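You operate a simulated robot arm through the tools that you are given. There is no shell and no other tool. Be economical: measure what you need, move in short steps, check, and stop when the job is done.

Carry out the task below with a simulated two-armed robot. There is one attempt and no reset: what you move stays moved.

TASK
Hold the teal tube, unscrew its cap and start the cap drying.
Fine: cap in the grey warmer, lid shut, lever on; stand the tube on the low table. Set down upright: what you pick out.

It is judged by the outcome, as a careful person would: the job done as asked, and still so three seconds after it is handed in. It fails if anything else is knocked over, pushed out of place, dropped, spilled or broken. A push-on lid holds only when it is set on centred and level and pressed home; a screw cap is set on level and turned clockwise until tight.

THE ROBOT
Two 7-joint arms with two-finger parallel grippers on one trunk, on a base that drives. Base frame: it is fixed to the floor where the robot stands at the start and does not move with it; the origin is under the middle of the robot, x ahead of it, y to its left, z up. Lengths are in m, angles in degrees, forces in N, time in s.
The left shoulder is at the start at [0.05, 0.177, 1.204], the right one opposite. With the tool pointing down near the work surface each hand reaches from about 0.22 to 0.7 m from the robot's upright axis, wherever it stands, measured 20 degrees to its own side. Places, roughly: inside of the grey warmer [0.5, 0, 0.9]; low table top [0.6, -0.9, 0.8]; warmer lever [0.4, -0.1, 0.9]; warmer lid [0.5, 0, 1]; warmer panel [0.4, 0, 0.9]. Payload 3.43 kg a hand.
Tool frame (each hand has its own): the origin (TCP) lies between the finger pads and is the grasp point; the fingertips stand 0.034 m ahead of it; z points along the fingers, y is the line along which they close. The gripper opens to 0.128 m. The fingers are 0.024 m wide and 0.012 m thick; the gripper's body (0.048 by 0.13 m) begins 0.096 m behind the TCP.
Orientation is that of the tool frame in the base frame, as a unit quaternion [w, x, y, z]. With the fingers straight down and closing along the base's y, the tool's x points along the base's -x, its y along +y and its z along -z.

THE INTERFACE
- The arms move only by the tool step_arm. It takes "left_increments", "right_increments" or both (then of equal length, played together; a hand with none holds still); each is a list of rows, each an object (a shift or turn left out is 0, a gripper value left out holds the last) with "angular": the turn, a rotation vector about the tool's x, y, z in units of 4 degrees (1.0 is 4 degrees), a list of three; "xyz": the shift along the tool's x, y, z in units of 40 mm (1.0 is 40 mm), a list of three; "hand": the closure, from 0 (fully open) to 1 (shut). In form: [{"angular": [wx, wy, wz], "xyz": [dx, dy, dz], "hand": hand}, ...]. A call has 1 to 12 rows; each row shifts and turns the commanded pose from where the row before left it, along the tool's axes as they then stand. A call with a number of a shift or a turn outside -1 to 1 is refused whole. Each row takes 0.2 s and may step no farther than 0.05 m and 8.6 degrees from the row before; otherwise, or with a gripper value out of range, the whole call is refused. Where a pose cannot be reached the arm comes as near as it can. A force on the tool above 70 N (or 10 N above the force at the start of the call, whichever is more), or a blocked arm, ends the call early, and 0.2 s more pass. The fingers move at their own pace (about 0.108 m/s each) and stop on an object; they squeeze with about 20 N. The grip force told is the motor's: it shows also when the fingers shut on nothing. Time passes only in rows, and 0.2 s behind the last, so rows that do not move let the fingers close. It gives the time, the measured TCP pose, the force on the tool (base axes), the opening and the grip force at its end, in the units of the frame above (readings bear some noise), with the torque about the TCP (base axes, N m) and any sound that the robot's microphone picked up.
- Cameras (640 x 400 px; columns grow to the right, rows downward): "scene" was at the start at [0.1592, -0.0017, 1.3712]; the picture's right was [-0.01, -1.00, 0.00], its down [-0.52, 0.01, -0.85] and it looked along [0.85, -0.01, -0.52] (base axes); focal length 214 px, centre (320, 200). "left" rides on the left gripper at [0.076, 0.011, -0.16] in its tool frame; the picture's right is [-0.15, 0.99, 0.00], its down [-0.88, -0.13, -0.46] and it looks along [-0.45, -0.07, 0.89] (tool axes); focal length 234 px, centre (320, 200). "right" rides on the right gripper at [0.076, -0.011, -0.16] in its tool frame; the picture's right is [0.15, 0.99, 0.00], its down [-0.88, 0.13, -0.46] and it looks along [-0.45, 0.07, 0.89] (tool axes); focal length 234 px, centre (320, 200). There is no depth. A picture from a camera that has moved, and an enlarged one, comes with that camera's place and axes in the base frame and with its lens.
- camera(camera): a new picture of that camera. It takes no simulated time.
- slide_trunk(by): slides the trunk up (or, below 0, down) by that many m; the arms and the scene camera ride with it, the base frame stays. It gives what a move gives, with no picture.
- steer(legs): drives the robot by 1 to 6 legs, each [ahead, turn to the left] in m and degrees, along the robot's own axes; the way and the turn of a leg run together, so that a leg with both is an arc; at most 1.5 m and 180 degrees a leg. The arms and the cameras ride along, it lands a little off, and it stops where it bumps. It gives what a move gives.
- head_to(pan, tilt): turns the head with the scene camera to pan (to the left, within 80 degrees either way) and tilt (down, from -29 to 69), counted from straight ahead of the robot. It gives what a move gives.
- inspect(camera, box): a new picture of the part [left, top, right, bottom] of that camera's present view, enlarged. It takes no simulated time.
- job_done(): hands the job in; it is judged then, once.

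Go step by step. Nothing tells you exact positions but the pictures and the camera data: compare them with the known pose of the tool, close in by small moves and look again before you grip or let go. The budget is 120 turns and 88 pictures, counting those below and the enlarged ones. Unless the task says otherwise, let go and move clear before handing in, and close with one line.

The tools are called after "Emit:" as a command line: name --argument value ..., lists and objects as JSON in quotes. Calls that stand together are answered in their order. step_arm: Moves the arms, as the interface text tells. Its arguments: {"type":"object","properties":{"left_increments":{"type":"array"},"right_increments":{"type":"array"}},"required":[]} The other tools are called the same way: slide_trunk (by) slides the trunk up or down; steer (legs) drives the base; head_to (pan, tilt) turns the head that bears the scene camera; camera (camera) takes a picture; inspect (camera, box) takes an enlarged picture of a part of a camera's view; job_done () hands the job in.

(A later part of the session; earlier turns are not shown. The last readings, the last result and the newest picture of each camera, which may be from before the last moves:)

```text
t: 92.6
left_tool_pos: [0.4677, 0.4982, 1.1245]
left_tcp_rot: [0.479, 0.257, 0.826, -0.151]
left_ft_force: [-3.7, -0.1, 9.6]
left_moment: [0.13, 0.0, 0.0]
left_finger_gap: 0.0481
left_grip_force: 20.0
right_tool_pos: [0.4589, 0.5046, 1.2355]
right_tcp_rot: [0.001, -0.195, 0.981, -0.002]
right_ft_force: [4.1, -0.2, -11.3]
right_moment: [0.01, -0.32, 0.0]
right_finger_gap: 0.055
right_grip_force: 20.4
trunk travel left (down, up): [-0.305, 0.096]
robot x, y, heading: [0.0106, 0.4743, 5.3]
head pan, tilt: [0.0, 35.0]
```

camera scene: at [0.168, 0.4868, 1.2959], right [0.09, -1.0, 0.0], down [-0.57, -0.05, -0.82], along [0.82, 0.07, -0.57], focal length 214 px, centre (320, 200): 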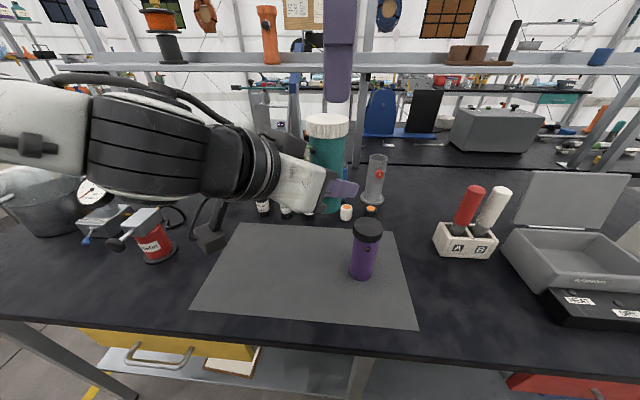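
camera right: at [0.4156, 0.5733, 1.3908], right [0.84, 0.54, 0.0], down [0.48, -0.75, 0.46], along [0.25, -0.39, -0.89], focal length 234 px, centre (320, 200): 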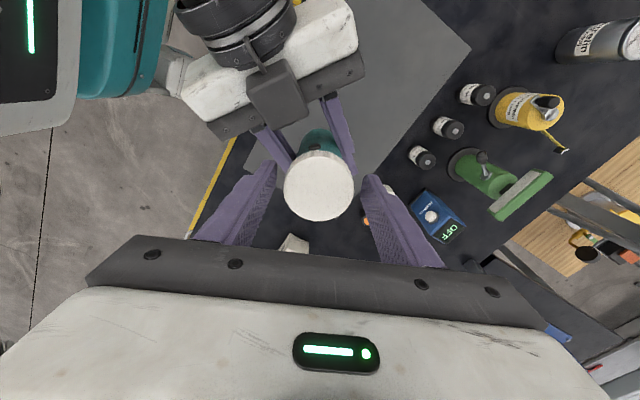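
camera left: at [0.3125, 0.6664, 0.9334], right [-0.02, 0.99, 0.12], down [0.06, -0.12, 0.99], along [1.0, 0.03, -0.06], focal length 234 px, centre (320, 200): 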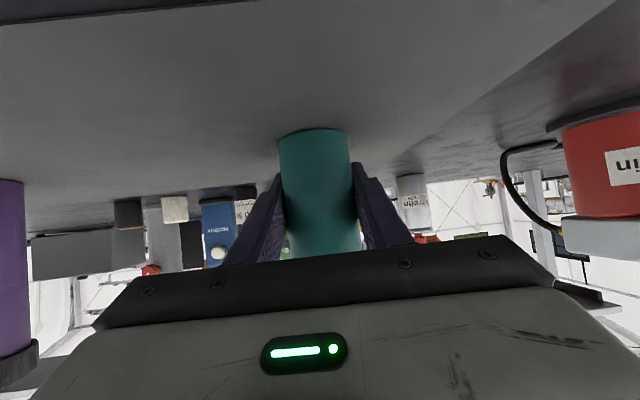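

About 196° in total, still threaded, and the force shows the cap rising. I'll do another cycle.

Emit:
step_arm --right_increments '[{"xyz": [0, 0, 0.07]}, {"hand": 0.42}, {}, {"angular": [0, 0, 1]}, {"angular": [0, 0, 1]}, {"angular": [0, 0, 1]}, {"angular": [0, 0, 1]}, {"angular": [0, 0, 1]}, {"angular": [0, 0, 1]}, {"angular": [0, 0, 1]}, {"angular": [0, 0, 1]}, {"angular": [0, 0, 1]}]'

Emit:
step_arm --right_increments '[{"angular": [0, 0, 1]}, {"angular": [0, 0, 1]}, {"angular": [0, 0, 1]}, {"angular": [0, 0, 1]}, {"angular": [0, 0, 1]}, {"angular": [0, 0, 1]}, {"angular": [0, 0, 1]}, {"angular": [0, 0, 1]}, {"angular": [0, 0, 1]}, {"angular": [0, 0, 1]}, {"angular": [0, 0, 1]}, {"angular": [0, 0, 1]}]'

Emit:
step_arm --right_increments '[{"angular": [0, 0, 1]}, {"angular": [0, 0, 1]}, {"angular": [0, 0, 1]}, {"angular": [0, 0, 1]}, {}, {"hand": 1}, {}, {}, {"angular": [0, 0, -1]}, {"angular": [0, 0, -1]}, {"angular": [0, 0, -1]}, {"angular": [0, 0, -1]}]'

Emit:
step_arm --right_increments '[{"angular": [0, 0, -1]}, {"angular": [0, 0, -1]}, {"angular": [0, 0, -1]}, {"angular": [0, 0, -1]}, {"angular": [0, 0, -1]}, {"angular": [0, 0, -1]}, {"angular": [0, 0, -1]}, {"angular": [0, 0, -1]}, {"angular": [0, 0, -1]}, {"angular": [0, 0, -1]}, {"angular": [0, 0, -1]}, {"angular": [0, 0, -1]}]'

Emit:
step_arm --right_increments '[{"angular": [0, 0, -1]}, {"angular": [0, 0, -1]}, {"angular": [0, 0, -1]}, {"angular": [0, 0, -1]}, {"angular": [0, 0, -1]}, {"angular": [0, 0, -1]}, {"angular": [0, 0, -1]}, {"angular": [0, 0, -1]}, {"angular": [0, 0, -1]}, {}]'

Emit:
step_arm --right_increments '[{"xyz": [0, 0, -0.06]}, {"xyz": [0, 0, -0.06]}, {}]'

Emit:
inspect --camera "scene" --box '[230, 60, 430, 230]'

```text
t: 95.2
left_tool_pos: [0.4672, 0.4985, 1.1221]
left_tcp_rot: [0.477, 0.256, 0.827, -0.149]
left_ft_force: [0.3, 0.5, -1.2]
left_moment: [0.0, -0.02, -0.01]
left_finger_gap: 0.048
left_grip_force: 19.9
right_tool_pos: [0.4571, 0.5051, 1.234]
right_tcp_rot: [0.001, 0.118, 0.993, -0.002]
right_ft_force: [0.2, -0.3, -1.0]
right_moment: [-0.03, 0.01, -0.01]
right_finger_gap: 0.0743
right_grip_force: 0.0
trunk travel left (down, up): [-0.305, 0.096]
robot x, y, heading: [0.0137, 0.4736, 5.1]
head pan, tilt: [0.0, 35.0]
```

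```text
t: 97.8
left_tool_pos: [0.4687, 0.4984, 1.1202]
left_tcp_rot: [0.477, 0.256, 0.828, -0.15]
left_ft_force: [0.1, 0.2, -0.6]
left_moment: [0.0, -0.02, -0.01]
left_finger_gap: 0.048
left_grip_force: 20.4
right_tool_pos: [0.4578, 0.5044, 1.2348]
right_tcp_rot: [0.003, 0.513, 0.858, -0.002]
right_ft_force: [-0.3, 0.3, 0.4]
right_moment: [-0.01, 0.0, 0.02]
right_finger_gap: 0.0745
right_grip_force: 0.2
trunk travel left (down, up): [-0.305, 0.096]
robot x, y, heading: [0.0081, 0.4713, 5.2]
head pan, tilt: [0.0, 35.0]
```

```text
t: 100.4
left_tool_pos: [0.4669, 0.4979, 1.1209]
left_tcp_rot: [0.478, 0.255, 0.827, -0.149]
left_ft_force: [2.1, 1.9, -0.3]
left_moment: [0.07, 0.21, -0.05]
left_finger_gap: 0.0481
left_grip_force: 20.1
right_tool_pos: [0.458, 0.5054, 1.2335]
right_tcp_rot: [0.002, 0.511, 0.86, -0.001]
right_ft_force: [-1.8, -0.1, -0.2]
right_moment: [-0.11, 0.06, 0.01]
right_finger_gap: 0.0545
right_grip_force: 19.8
trunk travel left (down, up): [-0.305, 0.096]
robot x, y, heading: [0.0089, 0.4762, 4.9]
head pan, tilt: [0.0, 35.0]
```

```text
t: 103.0
left_tool_pos: [0.4674, 0.4976, 1.1206]
left_tcp_rot: [0.477, 0.257, 0.827, -0.15]
left_ft_force: [6.6, -3.3, -2.2]
left_moment: [0.38, 0.38, 0.01]
left_finger_gap: 0.048
left_grip_force: 20.1
right_tool_pos: [0.4594, 0.5047, 1.233]
right_tcp_rot: [0.002, 0.118, 0.993, -0.001]
right_ft_force: [-7.1, 3.2, 0.8]
right_moment: [-0.09, 0.33, -0.04]
right_finger_gap: 0.055
right_grip_force: 20.2
trunk travel left (down, up): [-0.305, 0.096]
robot x, y, heading: [0.011, 0.4767, 5.1]
head pan, tilt: [0.0, 35.0]
```

```text
t: 105.2
left_tool_pos: [0.468, 0.4976, 1.121]
left_tcp_rot: [0.477, 0.256, 0.827, -0.15]
left_ft_force: [-0.6, 0.4, -0.9]
left_moment: [0.0, -0.04, 0.0]
left_finger_gap: 0.0482
left_grip_force: 19.9
right_tool_pos: [0.4569, 0.5053, 1.2338]
right_tcp_rot: [0.002, -0.194, 0.981, -0.003]
right_ft_force: [-1.0, 0.3, -0.1]
right_moment: [0.0, -0.05, -0.04]
right_finger_gap: 0.0547
right_grip_force: 19.5
trunk travel left (down, up): [-0.305, 0.096]
robot x, y, heading: [0.013, 0.4766, 5.3]
head pan, tilt: [0.0, 35.0]
```

```text
t: 106.0
left_tool_pos: [0.4682, 0.4976, 1.1201]
left_tcp_rot: [0.477, 0.256, 0.827, -0.15]
left_ft_force: [0.1, -0.4, -1.4]
left_moment: [-0.01, -0.01, 0.0]
left_finger_gap: 0.0481
left_grip_force: 20.0
right_tool_pos: [0.4584, 0.505, 1.2385]
right_tcp_rot: [0.001, -0.195, 0.981, -0.003]
right_ft_force: [0.5, -0.3, 0.0]
right_moment: [0.0, 0.01, 0.0]
right_finger_gap: 0.0549
right_grip_force: 20.4
trunk travel left (down, up): [-0.305, 0.096]
robot x, y, heading: [0.011, 0.4741, 5.0]
head pan, tilt: [0.0, 35.0]
```

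```text
2.35 times, centred on (330, 145) of scene
camera zoom: at [0.1681, 0.4872, 1.2959], right [0.09, -1.0, 0.0], down [-0.57, -0.05, -0.82], along [0.82, 0.07, -0.57], focal length 505 px, centre (296, 329)
```

zoom: 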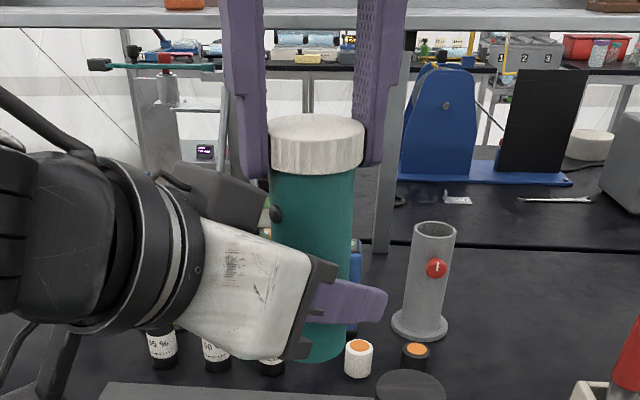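

The forces dropped to zero, so the cap is free. I'll lift it straight up.

Emit:
step_arm --right_increments '[{"xyz": [0, 0, -0.3]}, {"xyz": [0, 0, -0.4]}, {"xyz": [0, 0, -0.4]}, {}]'

Emit:
inspect --camera "scene" --box '[230, 20, 470, 230]'

```text
t: 107.0
left_tool_pos: [0.4688, 0.4971, 1.121]
left_tcp_rot: [0.477, 0.257, 0.827, -0.15]
left_ft_force: [-0.3, 0.0, -2.9]
left_moment: [-0.01, -0.01, 0.0]
left_finger_gap: 0.0483
left_grip_force: 20.0
right_tool_pos: [0.4584, 0.5049, 1.2814]
right_tcp_rot: [0.002, -0.194, 0.981, -0.001]
right_ft_force: [-0.1, 0.6, 0.1]
right_moment: [0.01, 0.0, 0.02]
right_finger_gap: 0.0548
right_grip_force: 20.2
trunk travel left (down, up): [-0.305, 0.096]
robot x, y, heading: [0.0116, 0.4734, 4.8]
head pan, tilt: [0.0, 35.0]
```

```text
1.90 times, centred on (350, 125) of scene
camera zoom: at [0.1686, 0.4867, 1.2958], right [0.09, -1.0, 0.0], down [-0.57, -0.05, -0.82], along [0.82, 0.07, -0.57], focal length 408 px, centre (263, 343)
```

zoom: 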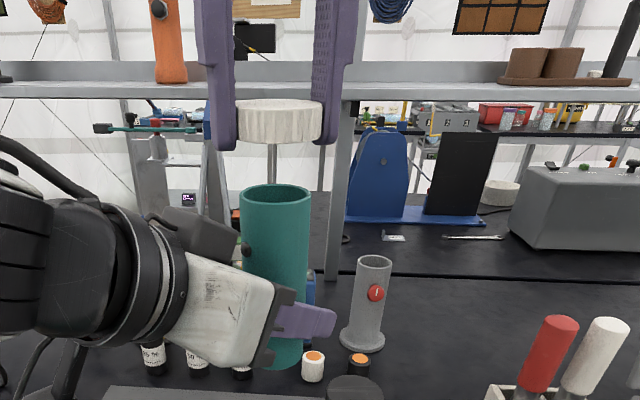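

Emit:
inspect --camera "scene" --box '[300, 50, 370, 130]'

Emit:
camera --camera "right"

```text
5.00 times, centred on (335, 90) of scene
camera zoom: at [0.1686, 0.4867, 1.2958], right [0.09, -1.0, 0.0], down [-0.57, -0.05, -0.82], along [0.82, 0.07, -0.57], focal length 1072 px, centre (245, 750)
```

zoom: 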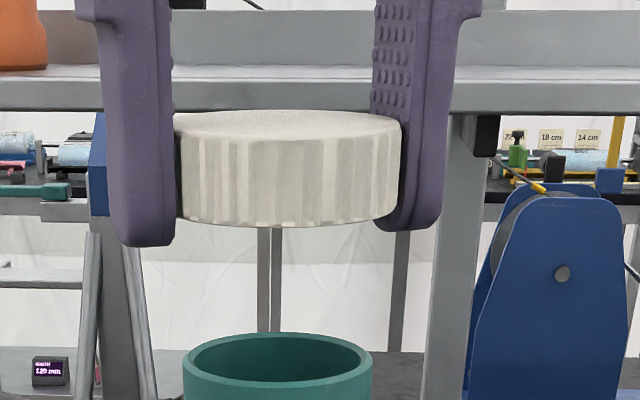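

```text
28 pictures are left
camera right: at [0.3905, 0.4675, 1.442], right [-0.51, 0.86, 0.0], down [0.76, 0.46, 0.46], along [0.39, 0.23, -0.89], focal length 234 px, centre (320, 200)
```

right: 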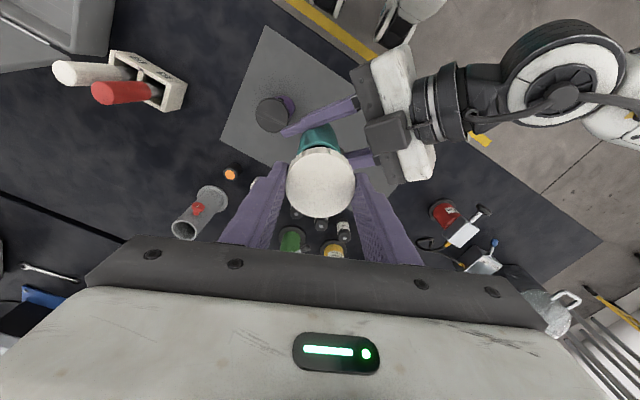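

The bars behind are only background posts. The cap is off and held by the right hand, and the tube is open and upright in the left. I'll shift the cap to the right, clear of the tube, then drive back to the warmer.

Emit:
step_arm --right_increments '[{"xyz": [0.33, -0.81, 0]}, {"xyz": [0.33, -0.81, 0]}, {"xyz": [0.33, -0.81, 0]}, {"xyz": [0.33, -0.81, 0]}, {}]'

Emit:
steer --legs '[[-0.03, 0], [0, -94.5], [0.46, 0], [0, 90]]'

Emit:
camera --camera "scene"

```text
t: 108.2
left_tool_pos: [0.4669, 0.4988, 1.121]
left_tcp_rot: [0.477, 0.257, 0.827, -0.151]
left_ft_force: [-1.2, 0.5, -1.2]
left_moment: [0.01, 0.0, -0.01]
left_finger_gap: 0.048
left_grip_force: 20.2
right_tool_pos: [0.4582, 0.3655, 1.2846]
right_tcp_rot: [0.001, -0.194, 0.981, -0.003]
right_ft_force: [1.2, 0.1, -0.1]
right_moment: [-0.01, 0.03, 0.0]
right_finger_gap: 0.0547
right_grip_force: 19.9
trunk travel left (down, up): [-0.305, 0.096]
robot x, y, heading: [0.0062, 0.4738, 4.9]
head pan, tilt: [0.0, 35.0]
```

```text
t: 119.2
left_tool_pos: [0.4478, 0.0159, 1.1217]
left_tcp_rot: [0.475, 0.274, 0.821, -0.161]
left_ft_force: [0.0, 0.3, -1.4]
left_moment: [-0.01, -0.04, 0.01]
left_finger_gap: 0.048
left_grip_force: 19.7
right_tool_pos: [0.4343, -0.1157, 1.2844]
right_tcp_rot: [0.002, -0.173, 0.985, -0.003]
right_ft_force: [0.5, 0.6, -0.1]
right_moment: [-0.05, -0.02, 0.01]
right_finger_gap: 0.0547
right_grip_force: 19.7
trunk travel left (down, up): [-0.305, 0.096]
robot x, y, heading: [-0.0119, 0.0116, 2.4]
head pan, tilt: [0.0, 35.0]
```

```text
27 pictures are left
camera scene: at [0.149, 0.0182, 1.2959], right [0.05, -1.0, 0.0], down [-0.57, -0.03, -0.82], along [0.82, 0.04, -0.57], focal length 214 px, centre (320, 200)
```

scene: 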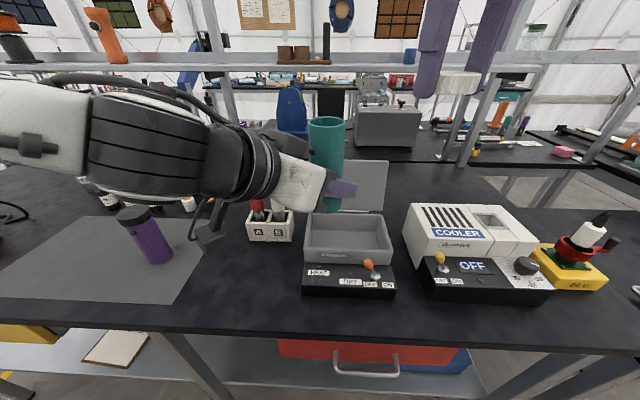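

I'm back in front of the warmer. The left hand with the tube will move left out of the way, then the right hand will bring the cap over the open box.

Emit:
step_arm --left_increments '[{"xyz": [0.304, 0.793, -0.528]}, {"xyz": [0.304, 0.793, -0.528]}, {"xyz": [0.304, 0.793, -0.528]}, {"xyz": [0.304, 0.793, -0.528]}, {"xyz": [0.304, 0.793, -0.528]}, {}, {}, {}, {}, {}]' --right_increments '[{}, {}, {}, {}, {"xyz": [-0.653, 0.334, 0]}, {"xyz": [-0.653, 0.334, 0]}, {"xyz": [-0.653, 0.334, 0]}, {"xyz": [-0.653, 0.334, 0.3]}, {"xyz": [0, 0, 0.9]}, {"xyz": [0, 0, 0.9]}]'

Emit:
camera --camera "right"

```text
t: 121.5
left_tool_pos: [0.4486, 0.2168, 1.1183]
left_tcp_rot: [0.474, 0.274, 0.821, -0.16]
left_ft_force: [0.6, -1.2, -1.5]
left_moment: [-0.02, -0.02, 0.0]
left_finger_gap: 0.0483
left_grip_force: 19.9
right_tool_pos: [0.4999, -0.0368, 1.1839]
right_tcp_rot: [0.001, -0.174, 0.985, -0.002]
right_ft_force: [-0.4, -0.3, -0.4]
right_moment: [0.02, -0.01, 0.01]
right_finger_gap: 0.0546
right_grip_force: 20.6
right hand out of reach, approached as far as the arm can: row 7, 8
trunk travel left (down, up): [-0.305, 0.096]
robot x, y, heading: [-0.0088, 0.0151, 2.8]
head pan, tilt: [0.0, 35.0]
```

```text
26 pictures are left
camera right: at [0.4325, -0.0714, 1.344], right [-0.48, 0.88, 0.0], down [0.78, 0.42, 0.46], along [0.4, 0.21, -0.89], focal length 234 px, centre (320, 200)
```

right: 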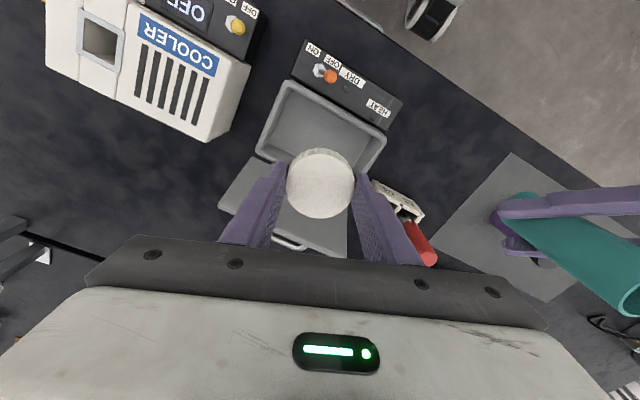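

The box's rim is centred at about (0.513, -0.026). I'll adjust and lower the cap in.

Emit:
step_arm --right_increments '[{"xyz": [-0.37, 0.13, 0.5]}, {"xyz": [0, 0, 0.9]}, {"xyz": [0, 0, 0.9]}, {"xyz": [0, 0, 0.9]}, {"xyz": [0, 0, 0.9]}, {"xyz": [0, 0, 0.9]}, {"xyz": [0, 0, 0.5]}, {}]'

Emit:
camera --camera "scene"

```text
t: 123.2
left_tool_pos: [0.4485, 0.2174, 1.1191]
left_tcp_rot: [0.474, 0.274, 0.822, -0.16]
left_ft_force: [-0.4, -1.2, -1.5]
left_moment: [-0.04, -0.02, 0.02]
left_finger_gap: 0.0479
left_grip_force: 20.0
right_tool_pos: [0.5144, -0.0263, 0.9666]
right_tcp_rot: [0.001, -0.173, 0.985, -0.003]
right_ft_force: [0.9, -0.2, -0.6]
right_moment: [-0.01, -0.01, 0.0]
right_finger_gap: 0.0544
right_grip_force: 20.2
trunk travel left (down, up): [-0.305, 0.096]
robot x, y, heading: [-0.0094, 0.0138, 2.8]
head pan, tilt: [0.0, 35.0]
```

```text
25 pictures are left
camera scene: at [0.149, 0.0181, 1.2959], right [0.05, -1.0, 0.0], down [-0.57, -0.03, -0.82], along [0.82, 0.04, -0.57], focal length 214 px, centre (320, 200)
```

scene: 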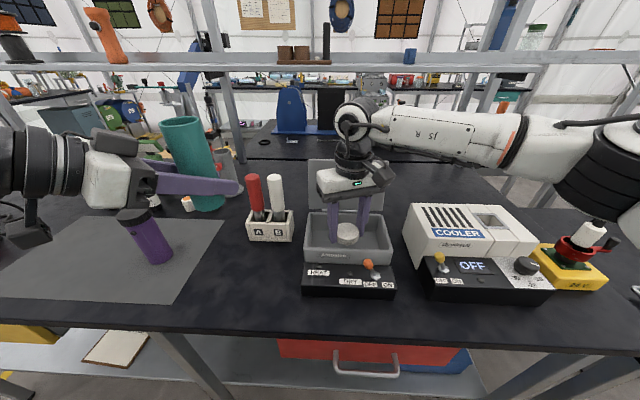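

The cap is inside the box. I'll lower it gently in small steps until I feel the floor.

Emit:
step_arm --right_increments '[{"xyz": [0, 0, 0.15]}, {"xyz": [0, 0, 0.15]}, {"xyz": [0, 0, 0.15]}, {"xyz": [0, 0, 0.1]}, {}]'

```text
t: 124.5
left_tool_pos: [0.4489, 0.2156, 1.119]
left_tcp_rot: [0.474, 0.273, 0.822, -0.16]
left_ft_force: [-0.5, -0.3, -1.0]
left_moment: [-0.03, 0.0, -0.01]
left_finger_gap: 0.0482
left_grip_force: 20.0
right_tool_pos: [0.5128, -0.024, 0.9435]
right_tcp_rot: [0.0, -0.175, 0.985, -0.002]
right_ft_force: [0.7, 0.6, 0.7]
right_moment: [-0.02, 0.03, 0.01]
right_finger_gap: 0.0542
right_grip_force: 19.6
trunk travel left (down, up): [-0.305, 0.096]
robot x, y, heading: [-0.0114, 0.0072, 2.6]
head pan, tilt: [0.0, 35.0]
```

Emit:
step_arm --right_increments '[{"xyz": [0, 0, 0.12]}, {"xyz": [0, 0, 0.12]}, {"xyz": [0, 0, 0.12]}, {}]'

Emit:
inspect --camera "scene" --box '[290, 170, 410, 300]'

```text
t: 125.5
left_tool_pos: [0.4477, 0.2156, 1.1203]
left_tcp_rot: [0.475, 0.273, 0.821, -0.16]
left_ft_force: [0.4, -0.2, -1.6]
left_moment: [0.0, 0.02, 0.01]
left_finger_gap: 0.048
left_grip_force: 19.9
right_tool_pos: [0.5132, -0.0257, 0.932]
right_tcp_rot: [0.003, -0.173, 0.985, -0.001]
right_ft_force: [-0.2, -2.9, 21.4]
right_moment: [0.41, 0.46, 0.27]
right_finger_gap: 0.0546
right_grip_force: 19.7
trunk travel left (down, up): [-0.305, 0.096]
robot x, y, heading: [-0.008, 0.0089, 2.6]
head pan, tilt: [0.0, 35.0]
```

```text
3.08 times, centred on (350, 235) of scene
camera zoom: at [0.1472, 0.0178, 1.2965], right [0.05, -1.0, 0.0], down [-0.57, -0.03, -0.82], along [0.82, 0.04, -0.57], focal length 660 px, centre (228, 92)
```

zoom: 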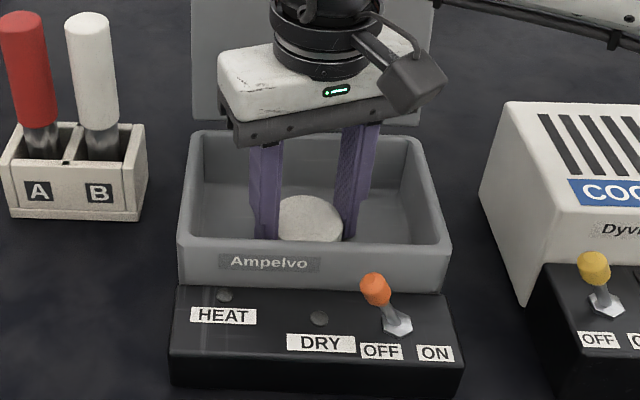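

It touched the floor. I'll ease off, release and raise the hand.

Emit:
step_arm --right_increments '[{"xyz": [0, 0, -0.05]}, {"hand": 0.4}, {}, {}, {"xyz": [0, 0, -0.6]}, {"xyz": [0, 0, -0.9]}, {"xyz": [0, 0, -0.9]}, {"xyz": [0, 0, -0.9]}, {"xyz": [0, 0, -0.9]}, {"xyz": [0.5, 0, -0.7]}, {"xyz": [0.9, 0, 0]}, {"xyz": [0.9, 0, 0]}]'

Emit:
camera --camera "scene"

```text
t: 128.1
left_tool_pos: [0.4477, 0.2158, 1.1194]
left_tcp_rot: [0.473, 0.274, 0.821, -0.161]
left_ft_force: [0.1, 0.3, -2.2]
left_moment: [0.02, 0.0, 0.03]
left_finger_gap: 0.0483
left_grip_force: 19.7
right_tool_pos: [0.4254, -0.0558, 1.1267]
right_tcp_rot: [0.001, -0.173, 0.985, -0.003]
right_ft_force: [0.6, -0.1, -0.4]
right_moment: [0.01, -0.02, 0.03]
right_finger_gap: 0.0769
right_grip_force: 0.0
trunk travel left (down, up): [-0.305, 0.096]
robot x, y, heading: [-0.0079, 0.0108, 2.6]
head pan, tilt: [0.0, 35.0]
```

```text
23 pictures are left
camera scene: at [0.1486, 0.0178, 1.296], right [0.05, -1.0, 0.0], down [-0.57, -0.03, -0.82], along [0.82, 0.04, -0.57], focal length 214 px, centre (320, 200)
```

scene: 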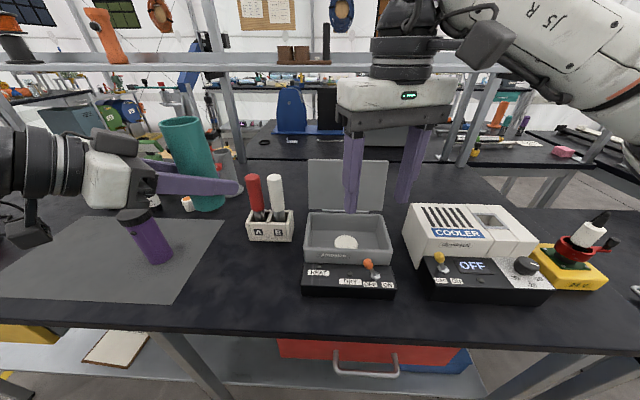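

The cap lies in the box. To close the lid I'll turn the right hand back to closing along x, and regrip the handle bar behind the raised lid.

Emit:
step_arm --right_increments '[{"angular": [0, 0, 1], "xyz": [0, 0, -0.5]}, {"angular": [0, 0, 1], "xyz": [0, 0, -0.5]}, {"angular": [0, 0, 1], "xyz": [0, 0, -0.5]}, {"angular": [0, 0, 1]}, {"angular": [0, 0, 1]}, {"angular": [0, 0, 1]}, {"angular": [0, 0, 1]}, {"angular": [0, 0, 1]}, {"angular": [0, 0, 1]}, {"angular": [0, 0, 1]}, {"angular": [0, 0, 1]}, {"angular": [0, 0, 1]}]'

Emit:
step_arm --right_increments '[{"angular": [0, 0, 1]}, {"angular": [0, 0, 1]}, {"angular": [0, 0, 1]}, {"angular": [0, 0, 1]}, {"angular": [0, 0, 1]}, {"angular": [0, 0, 1]}, {"angular": [0, 0, 1]}, {"angular": [0, 0, 1]}, {"angular": [0, 0, 1]}, {"angular": [0, 0, 1]}, {"angular": [0, 0, 1]}, {"angular": [0, 0, 1]}]'

Emit:
step_arm --right_increments '[{"angular": [0, 0, 1]}, {"angular": [0, 0, 1]}, {"angular": [0, 0, 1]}, {"angular": [0, 0, 0.5]}, {"angular": [-1, 0, 0]}, {"angular": [-1, 0, 0]}, {"angular": [-1, 0, 0]}, {"angular": [-0.5, 0, 0]}, {}]'

```text
t: 130.7
left_tool_pos: [0.4484, 0.2168, 1.1192]
left_tcp_rot: [0.474, 0.274, 0.821, -0.16]
left_ft_force: [-0.1, -0.7, -1.9]
left_moment: [0.01, -0.05, -0.02]
left_finger_gap: 0.0481
left_grip_force: 19.9
right_tool_pos: [0.4273, -0.0563, 1.1875]
right_tcp_rot: [0.002, 0.242, 0.97, -0.001]
right_ft_force: [0.6, 0.2, 0.1]
right_moment: [0.0, 0.02, 0.01]
right_finger_gap: 0.0767
right_grip_force: 0.1
trunk travel left (down, up): [-0.305, 0.096]
robot x, y, heading: [-0.01, 0.0119, 2.5]
head pan, tilt: [0.0, 35.0]
```

```text
t: 133.2
left_tool_pos: [0.4479, 0.216, 1.1195]
left_tcp_rot: [0.474, 0.274, 0.821, -0.16]
left_ft_force: [-0.1, 0.3, -1.7]
left_moment: [0.06, -0.05, 0.0]
left_finger_gap: 0.0479
left_grip_force: 19.4
right_tool_pos: [0.426, -0.0567, 1.1875]
right_tcp_rot: [0.002, 0.617, 0.787, 0.0]
right_ft_force: [-0.7, 0.9, -0.1]
right_moment: [0.02, -0.01, -0.01]
right_finger_gap: 0.0767
right_grip_force: 0.0
trunk travel left (down, up): [-0.305, 0.096]
robot x, y, heading: [-0.0092, 0.0132, 2.7]
head pan, tilt: [0.0, 35.0]
```

```text
t: 135.2
left_tool_pos: [0.4488, 0.2171, 1.1192]
left_tcp_rot: [0.474, 0.274, 0.822, -0.16]
left_ft_force: [0.1, -0.2, -1.4]
left_moment: [0.03, 0.02, -0.03]
left_finger_gap: 0.0481
left_grip_force: 19.8
right_tool_pos: [0.4253, -0.0573, 1.1867]
right_tcp_rot: [0.089, 0.701, 0.702, 0.086]
right_ft_force: [-0.6, -0.4, 0.5]
right_moment: [0.0, 0.02, 0.0]
right_finger_gap: 0.0767
right_grip_force: 0.2
trunk travel left (down, up): [-0.305, 0.096]
robot x, y, heading: [-0.0102, 0.0118, 2.9]
head pan, tilt: [0.0, 35.0]
```

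I'll drive 8 cm forward for reach margin.

Emit:
steer --legs '[[0.08, 0]]'

```text
t: 136.3
left_tool_pos: [0.5282, 0.2195, 1.1195]
left_tcp_rot: [0.474, 0.273, 0.822, -0.16]
left_ft_force: [-0.3, -0.4, -1.0]
left_moment: [-0.05, 0.0, -0.06]
left_finger_gap: 0.0483
left_grip_force: 20.1
right_tool_pos: [0.5059, -0.0532, 1.1865]
right_tcp_rot: [0.088, 0.702, 0.701, 0.085]
right_ft_force: [0.4, 0.2, 0.0]
right_moment: [-0.02, 0.02, -0.05]
right_finger_gap: 0.0768
right_grip_force: 0.0
trunk travel left (down, up): [-0.305, 0.096]
robot x, y, heading: [0.0672, 0.0145, 2.5]
head pan, tilt: [0.0, 35.0]
```

Emit:
step_arm --right_increments '[{"xyz": [0.21, 0.873, 0.218]}, {"xyz": [0.21, 0.873, 0.218]}, {"xyz": [0.21, 0.873, 0.218]}, {"xyz": [0.21, 0.873, 0.218]}, {"xyz": [0, -0.18, 0.73]}, {}]'

Emit:
camera --camera "right"

```text
t: 137.7
left_tool_pos: [0.5271, 0.2195, 1.1194]
left_tcp_rot: [0.475, 0.274, 0.821, -0.16]
left_ft_force: [0.6, 0.3, -1.2]
left_moment: [0.01, 0.01, 0.0]
left_finger_gap: 0.0481
left_grip_force: 19.9
right_tool_pos: [0.6494, -0.0211, 1.1579]
right_tcp_rot: [0.089, 0.702, 0.702, 0.085]
right_ft_force: [1.1, 0.3, 0.1]
right_moment: [0.0, -0.01, -0.02]
right_finger_gap: 0.0765
right_grip_force: 0.0
trunk travel left (down, up): [-0.305, 0.096]
robot x, y, heading: [0.0689, 0.0154, 2.4]
head pan, tilt: [0.0, 35.0]
```

```text
22 pictures are left
camera right: at [0.5986, 0.058, 1.3093], right [0.96, 0.15, 0.24], down [0.01, -0.88, 0.48], along [0.28, -0.45, -0.84], focal length 234 px, centre (320, 200)
```

right: 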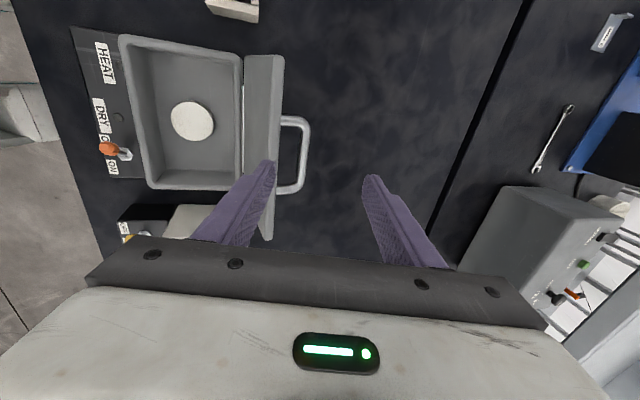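

The bar is still at about (0.65, -0.018). I'll narrow the fingers, descend over the bar and grip.

Emit:
step_arm --right_increments '[{"hand": 0.77}, {}, {"xyz": [0.03, -0.178, 0.71]}, {"xyz": [0.03, -0.178, 0.71]}, {"xyz": [0, -0.178, 0.71]}, {}, {"hand": 1}, {}, {}]'

Emit:
camera --camera "right"

```text
t: 139.7
left_tool_pos: [0.5227, 0.2187, 1.121]
left_tcp_rot: [0.475, 0.274, 0.821, -0.159]
left_ft_force: [0.1, -0.4, -0.7]
left_moment: [-0.03, -0.01, 0.01]
left_finger_gap: 0.0481
left_grip_force: 19.9
right_tool_pos: [0.6476, -0.0182, 1.08]
right_tcp_rot: [0.093, 0.702, 0.7, 0.094]
right_ft_force: [5.2, -3.5, 44.0]
right_moment: [0.3, -0.01, -0.84]
right_finger_gap: 0.0117
right_grip_force: 45.0
trunk travel left (down, up): [-0.305, 0.096]
robot x, y, heading: [0.0704, 0.017, 2.6]
head pan, tilt: [0.0, 35.0]
```

```text
21 pictures are left
camera right: at [0.5945, 0.0578, 1.232], right [0.96, 0.14, 0.26], down [0.0, -0.88, 0.47], along [0.3, -0.45, -0.84], focal length 234 px, centre (320, 200)
```

right: 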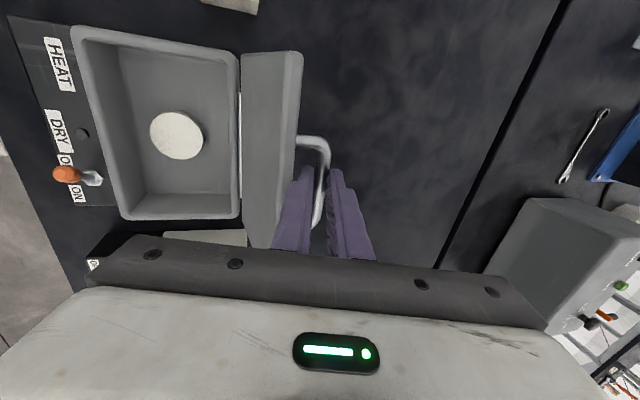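

The bar is gripped. I'll ease the downward load and start the closing arc back over vertical.

Emit:
step_arm --right_increments '[{"xyz": [0, -0.04, -0.2]}, {"xyz": [0, -0.25, -0.266]}, {"xyz": [0, -0.284, -0.232]}, {"xyz": [0, -0.311, -0.193]}, {"xyz": [0, -0.335, -0.152]}, {}]'

```text
t: 141.1
left_tool_pos: [0.5264, 0.2194, 1.1201]
left_tcp_rot: [0.474, 0.275, 0.821, -0.161]
left_ft_force: [-0.7, -0.4, -1.4]
left_moment: [0.01, 0.01, 0.01]
left_finger_gap: 0.0481
left_grip_force: 20.1
right_tool_pos: [0.5895, -0.0183, 1.0992]
right_tcp_rot: [0.089, 0.702, 0.701, 0.086]
right_ft_force: [1.2, -3.0, 16.9]
right_moment: [0.48, -0.1, -1.0]
right_finger_gap: 0.0118
right_grip_force: 44.5
trunk travel left (down, up): [-0.305, 0.096]
robot x, y, heading: [0.0659, 0.0174, 2.7]
head pan, tilt: [0.0, 35.0]
```

Emit:
step_arm --right_increments '[{"angular": [1, 0, 0], "xyz": [0, -0.355, -0.086]}, {"angular": [1, 0, 0], "xyz": [0, -0.366, -0.016]}, {"angular": [1, 0, 0], "xyz": [0, -0.36, 0.06]}, {"angular": [0.5, 0, 0], "xyz": [0, -0.343, 0.13]}, {"xyz": [0, -0.325, 0.1725]}, {"xyz": [0, -0.295, 0.215]}, {}]'

Emit:
inspect --camera "scene" --box '[270, 170, 420, 330]'

```text
t: 142.7
left_tool_pos: [0.5274, 0.2193, 1.1196]
left_tcp_rot: [0.473, 0.275, 0.822, -0.16]
left_ft_force: [-0.1, 0.3, -1.7]
left_moment: [0.0, -0.02, 0.01]
left_finger_gap: 0.048
left_grip_force: 20.0
right_tool_pos: [0.5115, -0.0188, 1.0704]
right_tcp_rot: [0.002, 0.708, 0.707, -0.002]
right_ft_force: [1.4, -1.9, -2.9]
right_moment: [-0.02, -0.09, -0.37]
right_finger_gap: 0.0115
right_grip_force: 45.2
trunk travel left (down, up): [-0.305, 0.096]
robot x, y, heading: [0.0683, 0.0165, 2.6]
head pan, tilt: [0.0, 35.0]
```

```text
2.50 times, centred on (345, 250) of scene
camera zoom: at [0.2279, 0.0211, 1.2958], right [0.04, -1.0, 0.0], down [-0.57, -0.03, -0.82], along [0.82, 0.04, -0.57], focal length 536 px, centre (258, 75)
```

zoom: 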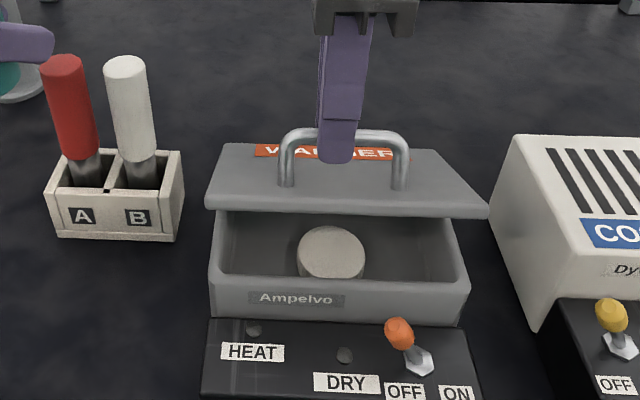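

Emit:
step_arm --right_increments '[{"xyz": [0, -0.2675, 0.25]}, {"xyz": [0, -0.2325, 0.285]}, {"xyz": [0, -0.1925, 0.31]}, {"xyz": [0, -0.1375, 0.3]}, {"xyz": [0, 0, 0.15]}, {}]'

Emit:
inspect --camera "scene" --box '[270, 170, 420, 330]'

```text
t: 144.1
left_tool_pos: [0.5257, 0.2205, 1.1205]
left_tcp_rot: [0.474, 0.275, 0.821, -0.161]
left_ft_force: [-1.1, -0.8, -1.8]
left_moment: [0.02, -0.02, -0.03]
left_finger_gap: 0.0481
left_grip_force: 19.7
right_tool_pos: [0.48, -0.0178, 1.0224]
right_tcp_rot: [0.004, 0.709, 0.705, 0.007]
right_ft_force: [21.5, -4.1, 39.8]
right_moment: [0.04, -0.55, 0.23]
right_finger_gap: 0.0117
right_grip_force: 45.0
trunk travel left (down, up): [-0.305, 0.096]
robot x, y, heading: [0.071, 0.0147, 2.8]
head pan, tilt: [0.0, 35.0]
```

```text
2.50 times, centred on (345, 250) of scene
camera zoom: at [0.2275, 0.0213, 1.2962], right [0.05, -1.0, 0.0], down [-0.57, -0.03, -0.82], along [0.82, 0.04, -0.57], focal length 536 px, centre (258, 75)
```

zoom: 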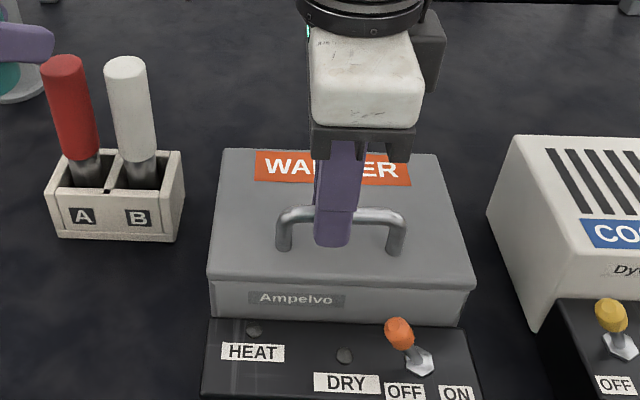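

The lid is shut and pressed home. I'll release the bar and rise.

Emit:
step_arm --right_increments '[{"xyz": [0, 0.05, -0.12]}, {"hand": 0.6}, {}, {"xyz": [0, 0, -0.5]}, {"xyz": [0, 0, -0.8]}, {"xyz": [0, 0, -0.8]}, {"xyz": [0, 0, -0.5], "hand": 1}, {}, {}]'

Emit:
camera --camera "right"

```text
t: 146.1
left_tool_pos: [0.5276, 0.2188, 1.1197]
left_tcp_rot: [0.473, 0.274, 0.822, -0.16]
left_ft_force: [-0.6, -0.4, -1.6]
left_moment: [-0.03, -0.02, -0.01]
left_finger_gap: 0.0481
left_grip_force: 19.5
right_tool_pos: [0.4759, -0.0182, 1.1273]
right_tcp_rot: [0.002, 0.708, 0.706, 0.0]
right_ft_force: [-0.6, -0.4, -0.1]
right_moment: [0.0, -0.01, 0.0]
right_finger_gap: 0.0
right_grip_force: 20.1
trunk travel left (down, up): [-0.305, 0.096]
robot x, y, heading: [0.068, 0.0168, 2.6]
head pan, tilt: [0.0, 35.0]
```

```text
18 pictures are left
camera right: at [0.4648, 0.0591, 1.2885], right [0.99, 0.14, 0.0], down [0.13, -0.88, 0.46], along [0.07, -0.45, -0.89], focal length 234 px, centre (320, 200)
```

right: 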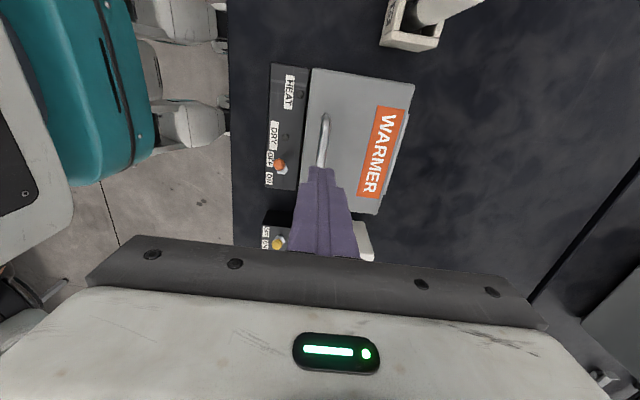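

The lid is fully closed. The lever knob is at (0.422, -0.06, 0.96). I'll bring the shut fingers down on its OFF side.

Emit:
step_arm --right_increments '[{"xyz": [-0.05, -0.69, 0.1]}, {"xyz": [-0.05, -0.69, 0.3]}, {"xyz": [0, 0, 0.75]}, {"xyz": [0, 0, 0.78]}, {"xyz": [0, 0, 0.89]}, {"xyz": [0, 0, 0.87]}, {}]'

Emit:
inspect --camera "scene" --box '[270, 210, 420, 370]'

```text
t: 147.7
left_tool_pos: [0.5277, 0.2201, 1.1183]
left_tcp_rot: [0.474, 0.275, 0.821, -0.161]
left_ft_force: [-0.3, -0.6, -1.8]
left_moment: [-0.01, -0.01, 0.03]
left_finger_gap: 0.0482
left_grip_force: 20.2
right_tool_pos: [0.4254, -0.022, 0.977]
right_tcp_rot: [0.003, 0.708, 0.706, 0.0]
right_ft_force: [0.5, -0.3, 0.0]
right_moment: [0.01, 0.04, 0.01]
right_finger_gap: 0.0
right_grip_force: 20.2
trunk travel left (down, up): [-0.305, 0.096]
robot x, y, heading: [0.0687, 0.0156, 2.7]
head pan, tilt: [0.0, 35.0]
```

```text
2.50 times, centred on (345, 290) of scene
camera zoom: at [0.2275, 0.0215, 1.2959], right [0.04, -1.0, 0.0], down [-0.57, -0.03, -0.82], along [0.82, 0.04, -0.57], focal length 536 px, centre (258, -25)
```

zoom: 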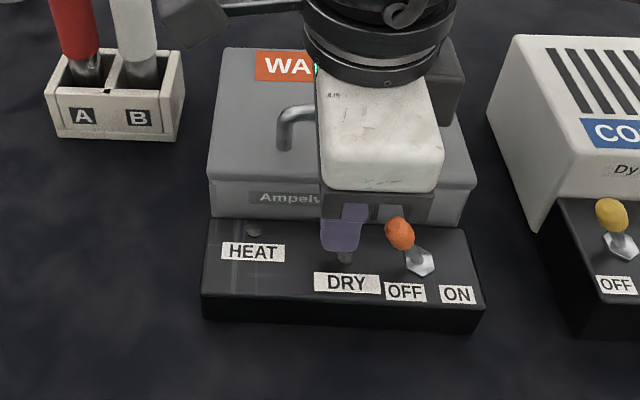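

The fingers are just left of the knob. I'll push it right to ON.

Emit:
step_arm --right_increments '[{"xyz": [-0.3, -0.05, 0]}, {"xyz": [-0.3, 0, 0]}, {"xyz": [-0.3, 0, 0]}, {"xyz": [-0.35, 0, 0]}, {"xyz": [-0.35, 0, 0]}, {}]'

Emit:
inspect --camera "scene" --box '[270, 210, 420, 370]'

```text
t: 149.1
left_tool_pos: [0.5278, 0.2222, 1.1184]
left_tcp_rot: [0.476, 0.273, 0.821, -0.161]
left_ft_force: [0.9, -0.1, -1.1]
left_moment: [-0.03, -0.02, -0.01]
left_finger_gap: 0.0483
left_grip_force: 20.2
right_tool_pos: [0.4206, -0.0776, 0.9803]
right_tcp_rot: [-0.004, 0.706, 0.708, 0.005]
right_ft_force: [0.0, 37.9, -3.3]
right_moment: [1.32, 0.04, 0.12]
right_finger_gap: 0.0
right_grip_force: 20.9
trunk travel left (down, up): [-0.305, 0.096]
robot x, y, heading: [0.0715, 0.0146, 2.5]
head pan, tilt: [0.0, 35.0]
```

```text
2.50 times, centred on (345, 290) of scene
camera zoom: at [0.2277, 0.026, 1.2958], right [0.05, -1.0, 0.0], down [-0.57, -0.03, -0.82], along [0.82, 0.04, -0.57], focal length 536 px, centre (258, -25)
```

zoom: 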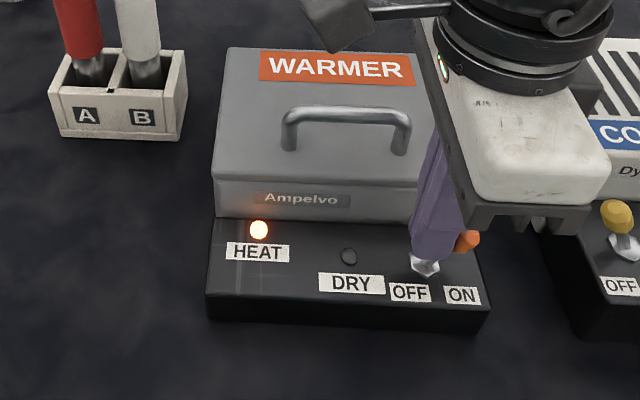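

The HEAT light came on. I'll move back off the lever and up, then check that it stays.

Emit:
step_arm --right_increments '[{"xyz": [0.6, 0, 0]}, {"xyz": [0.3, 0, -0.5]}, {"xyz": [0, 0, -0.9]}, {"xyz": [0, 0, -0.9]}, {"xyz": [0, 0, -0.9]}, {"xyz": [0, -0.6, -0.7]}, {"xyz": [-0.9, 0, 0]}, {"xyz": [-0.9, 0, 0]}, {"xyz": [-0.9, 0, 0]}, {}]'

Emit:
inspect --camera "scene" --box '[270, 210, 420, 370]'

```text
t: 151.3
left_tool_pos: [0.5281, 0.2197, 1.1185]
left_tcp_rot: [0.473, 0.275, 0.822, -0.161]
left_ft_force: [-0.4, -0.2, -1.7]
left_moment: [-0.02, 0.02, 0.02]
left_finger_gap: 0.0478
left_grip_force: 19.9
right_tool_pos: [0.397, -0.1578, 1.1364]
right_tcp_rot: [0.002, 0.708, 0.706, -0.001]
right_ft_force: [0.9, -0.1, -0.5]
right_moment: [-0.01, 0.01, -0.03]
right_finger_gap: 0.0
right_grip_force: 20.0
trunk travel left (down, up): [-0.305, 0.096]
robot x, y, heading: [0.0651, 0.0153, 2.6]
head pan, tilt: [0.0, 35.0]
```

```text
2.50 times, centred on (345, 290) of scene
camera zoom: at [0.2277, 0.0219, 1.2959], right [0.05, -1.0, 0.0], down [-0.57, -0.03, -0.82], along [0.82, 0.04, -0.57], focal length 536 px, centre (258, -25)
```

zoom: 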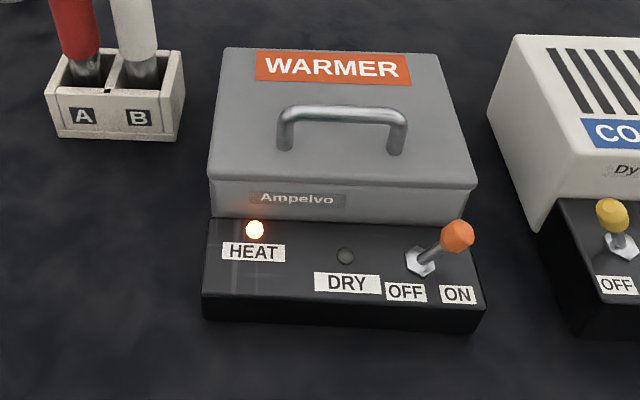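

The lever is on, the HEAT lamp is lit and the lid is shut. Next is the low table to the right. I'll back off from the bench and look that way.

Emit:
steer --legs '[[-0.12, 0]]'

Emit:
head_to --pan -58 --tilt 38

Emit:
camera --camera "scene"

```text
t: 152.6
left_tool_pos: [0.4055, 0.2136, 1.1201]
left_tcp_rot: [0.474, 0.275, 0.821, -0.161]
left_ft_force: [0.7, 0.3, -2.1]
left_moment: [-0.01, 0.03, 0.0]
left_finger_gap: 0.0481
left_grip_force: 19.8
right_tool_pos: [0.2738, -0.1645, 1.1369]
right_tcp_rot: [0.002, 0.708, 0.706, 0.0]
right_ft_force: [0.5, -0.3, 0.2]
right_moment: [0.0, -0.01, -0.01]
right_finger_gap: 0.0
right_grip_force: 20.2
trunk travel left (down, up): [-0.305, 0.096]
robot x, y, heading: [-0.0523, 0.0102, 2.6]
head pan, tilt: [0.0, 35.0]
```

```text
t: 153.8
left_tool_pos: [0.4044, 0.213, 1.1189]
left_tcp_rot: [0.474, 0.274, 0.821, -0.161]
left_ft_force: [-0.1, -0.6, -1.5]
left_moment: [0.0, -0.03, 0.01]
left_finger_gap: 0.0483
left_grip_force: 20.0
right_tool_pos: [0.2745, -0.1644, 1.1366]
right_tcp_rot: [0.003, 0.708, 0.706, -0.001]
right_ft_force: [-0.3, 0.4, -0.1]
right_moment: [-0.02, -0.02, -0.06]
right_finger_gap: 0.0
right_grip_force: 19.6
trunk travel left (down, up): [-0.305, 0.096]
robot x, y, heading: [-0.0487, 0.0079, 2.1]
head pan, tilt: [-58.0, 38.0]
```

```text
14 pictures are left
camera scene: at [0.0661, -0.059, 1.2913], right [-0.82, -0.57, 0.0], down [-0.35, 0.51, -0.79], along [0.45, -0.65, -0.62], focal length 214 px, centre (320, 200)
```

scene: 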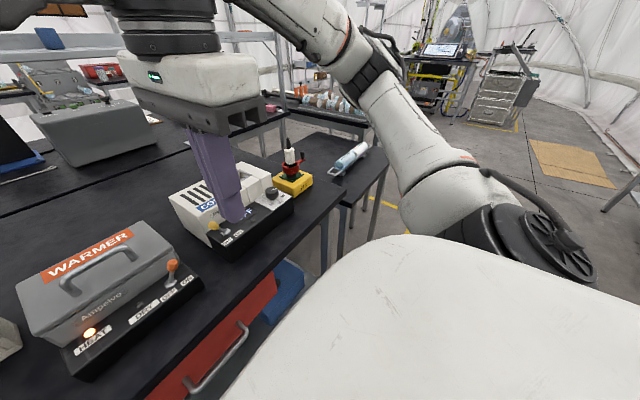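

The low table is beyond the bench's end, with something blue and white on it. I'll drive round to stand in front of it.

Emit:
steer --legs '[[0, -92], [0.78, 0], [0, 90]]'

Emit:
head_to --pan 0 --tilt 38

Emit:
camera --camera "scene"

```text
t: 165.9
left_tool_pos: [0.4066, -0.5559, 1.1185]
left_tcp_rot: [0.475, 0.263, 0.825, -0.154]
left_ft_force: [0.2, 0.3, -1.5]
left_moment: [0.0, 0.01, 0.01]
left_finger_gap: 0.0483
left_grip_force: 20.1
right_tool_pos: [0.2874, -0.9385, 1.1349]
right_tcp_rot: [0.003, 0.697, 0.717, 0.001]
right_ft_force: [-1.0, -0.4, 0.7]
right_moment: [0.03, -0.03, -0.01]
right_finger_gap: 0.0
right_grip_force: 20.3
trunk travel left (down, up): [-0.305, 0.096]
robot x, y, heading: [-0.0454, -0.778, 4.2]
head pan, tilt: [-58.0, 38.0]
```

```text
t: 167.2
left_tool_pos: [0.4062, -0.5575, 1.1191]
left_tcp_rot: [0.475, 0.262, 0.826, -0.153]
left_ft_force: [0.5, -0.5, -2.0]
left_moment: [0.02, 0.02, 0.04]
left_finger_gap: 0.0482
left_grip_force: 20.2
right_tool_pos: [0.2872, -0.9373, 1.1358]
right_tcp_rot: [0.002, 0.698, 0.716, 0.0]
right_ft_force: [-0.7, 0.3, 0.7]
right_moment: [-0.02, -0.04, 0.02]
right_finger_gap: 0.0
right_grip_force: 20.1
trunk travel left (down, up): [-0.305, 0.096]
robot x, y, heading: [-0.0455, -0.7763, 4.1]
head pan, tilt: [0.0, 38.0]
```

```text
13 pictures are left
camera scene: at [0.1109, -0.7636, 1.2913], right [0.07, -1.0, 0.0], down [-0.61, -0.05, -0.79], along [0.79, 0.06, -0.62], focal length 214 px, centre (320, 200)
```

scene: 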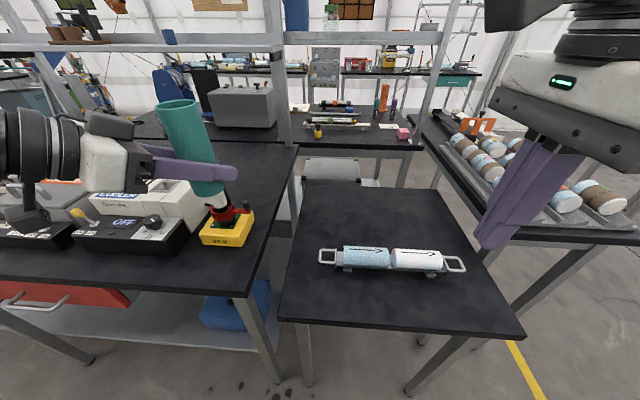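

The low table spans about x 0.32–0.81, y -0.65 to -1.17, with a roller device across its middle. The clear near strip at about (0.385, -0.78) suits the tube. I'll back up and turn a little right, then yaw the left hand straight ahead.

Emit:
steer --legs '[[-0.08, 0], [0, -24]]'

Emit:
step_arm --left_increments '[{"angular": [-0.866, 0, -0.5]}, {"angular": [-0.866, 0, -0.5]}, {"angular": [-0.866, 0, -0.5]}, {"angular": [-0.866, 0, -0.5]}, {"angular": [-0.866, 0, -0.5]}, {"angular": [-0.866, 0, -0.5]}, {"angular": [-0.866, 0, -0.5]}, {"angular": [-0.866, 0, -0.5]}, {"angular": [-0.866, 0, -0.5]}, {}]'

Emit:
camera --camera "scene"

```text
t: 169.5
left_tool_pos: [0.3751, -0.7658, 1.12]
left_tcp_rot: [0.435, 0.427, 0.753, -0.249]
left_ft_force: [0.3, -0.5, -1.7]
left_moment: [-0.01, -0.04, 0.01]
left_finger_gap: 0.0479
left_grip_force: 20.5
right_tool_pos: [0.1113, -1.0658, 1.135]
right_tcp_rot: [0.002, 0.831, 0.556, -0.001]
right_ft_force: [0.4, -0.4, 0.0]
right_moment: [0.02, -0.02, -0.03]
right_finger_gap: 0.0
right_grip_force: 20.5
trunk travel left (down, up): [-0.305, 0.096]
robot x, y, heading: [-0.1257, -0.7818, -20.0]
head pan, tilt: [0.0, 38.0]
```

```text
t: 171.7
left_tool_pos: [0.3753, -0.765, 1.119]
left_tcp_rot: [0.488, 0.175, 0.849, -0.103]
left_ft_force: [-0.4, 1.1, -0.7]
left_moment: [0.01, -0.01, 0.0]
left_finger_gap: 0.0481
left_grip_force: 20.0
right_tool_pos: [0.1104, -1.0656, 1.135]
right_tcp_rot: [0.002, 0.832, 0.555, -0.001]
right_ft_force: [-0.3, 0.5, -1.5]
right_moment: [-0.03, -0.04, 0.0]
right_finger_gap: 0.0
right_grip_force: 20.0
trunk travel left (down, up): [-0.305, 0.096]
robot x, y, heading: [-0.1213, -0.7808, -19.5]
head pan, tilt: [0.0, 38.0]
```

```text
12 pictures are left
camera scene: at [0.0213, -0.8339, 1.2913], right [-0.34, -0.94, 0.0], down [-0.58, 0.21, -0.79], along [0.74, -0.27, -0.62], focal length 214 px, centre (320, 200)
```

scene: 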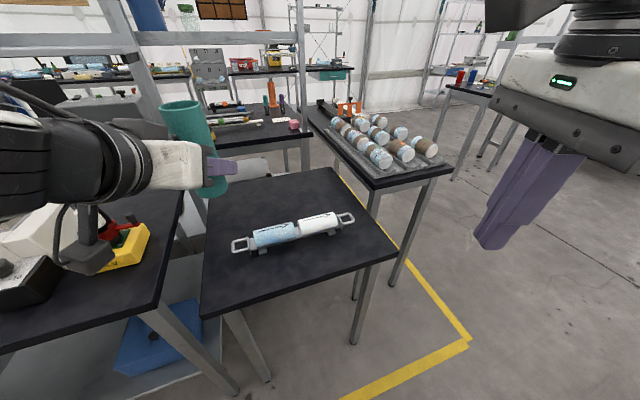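

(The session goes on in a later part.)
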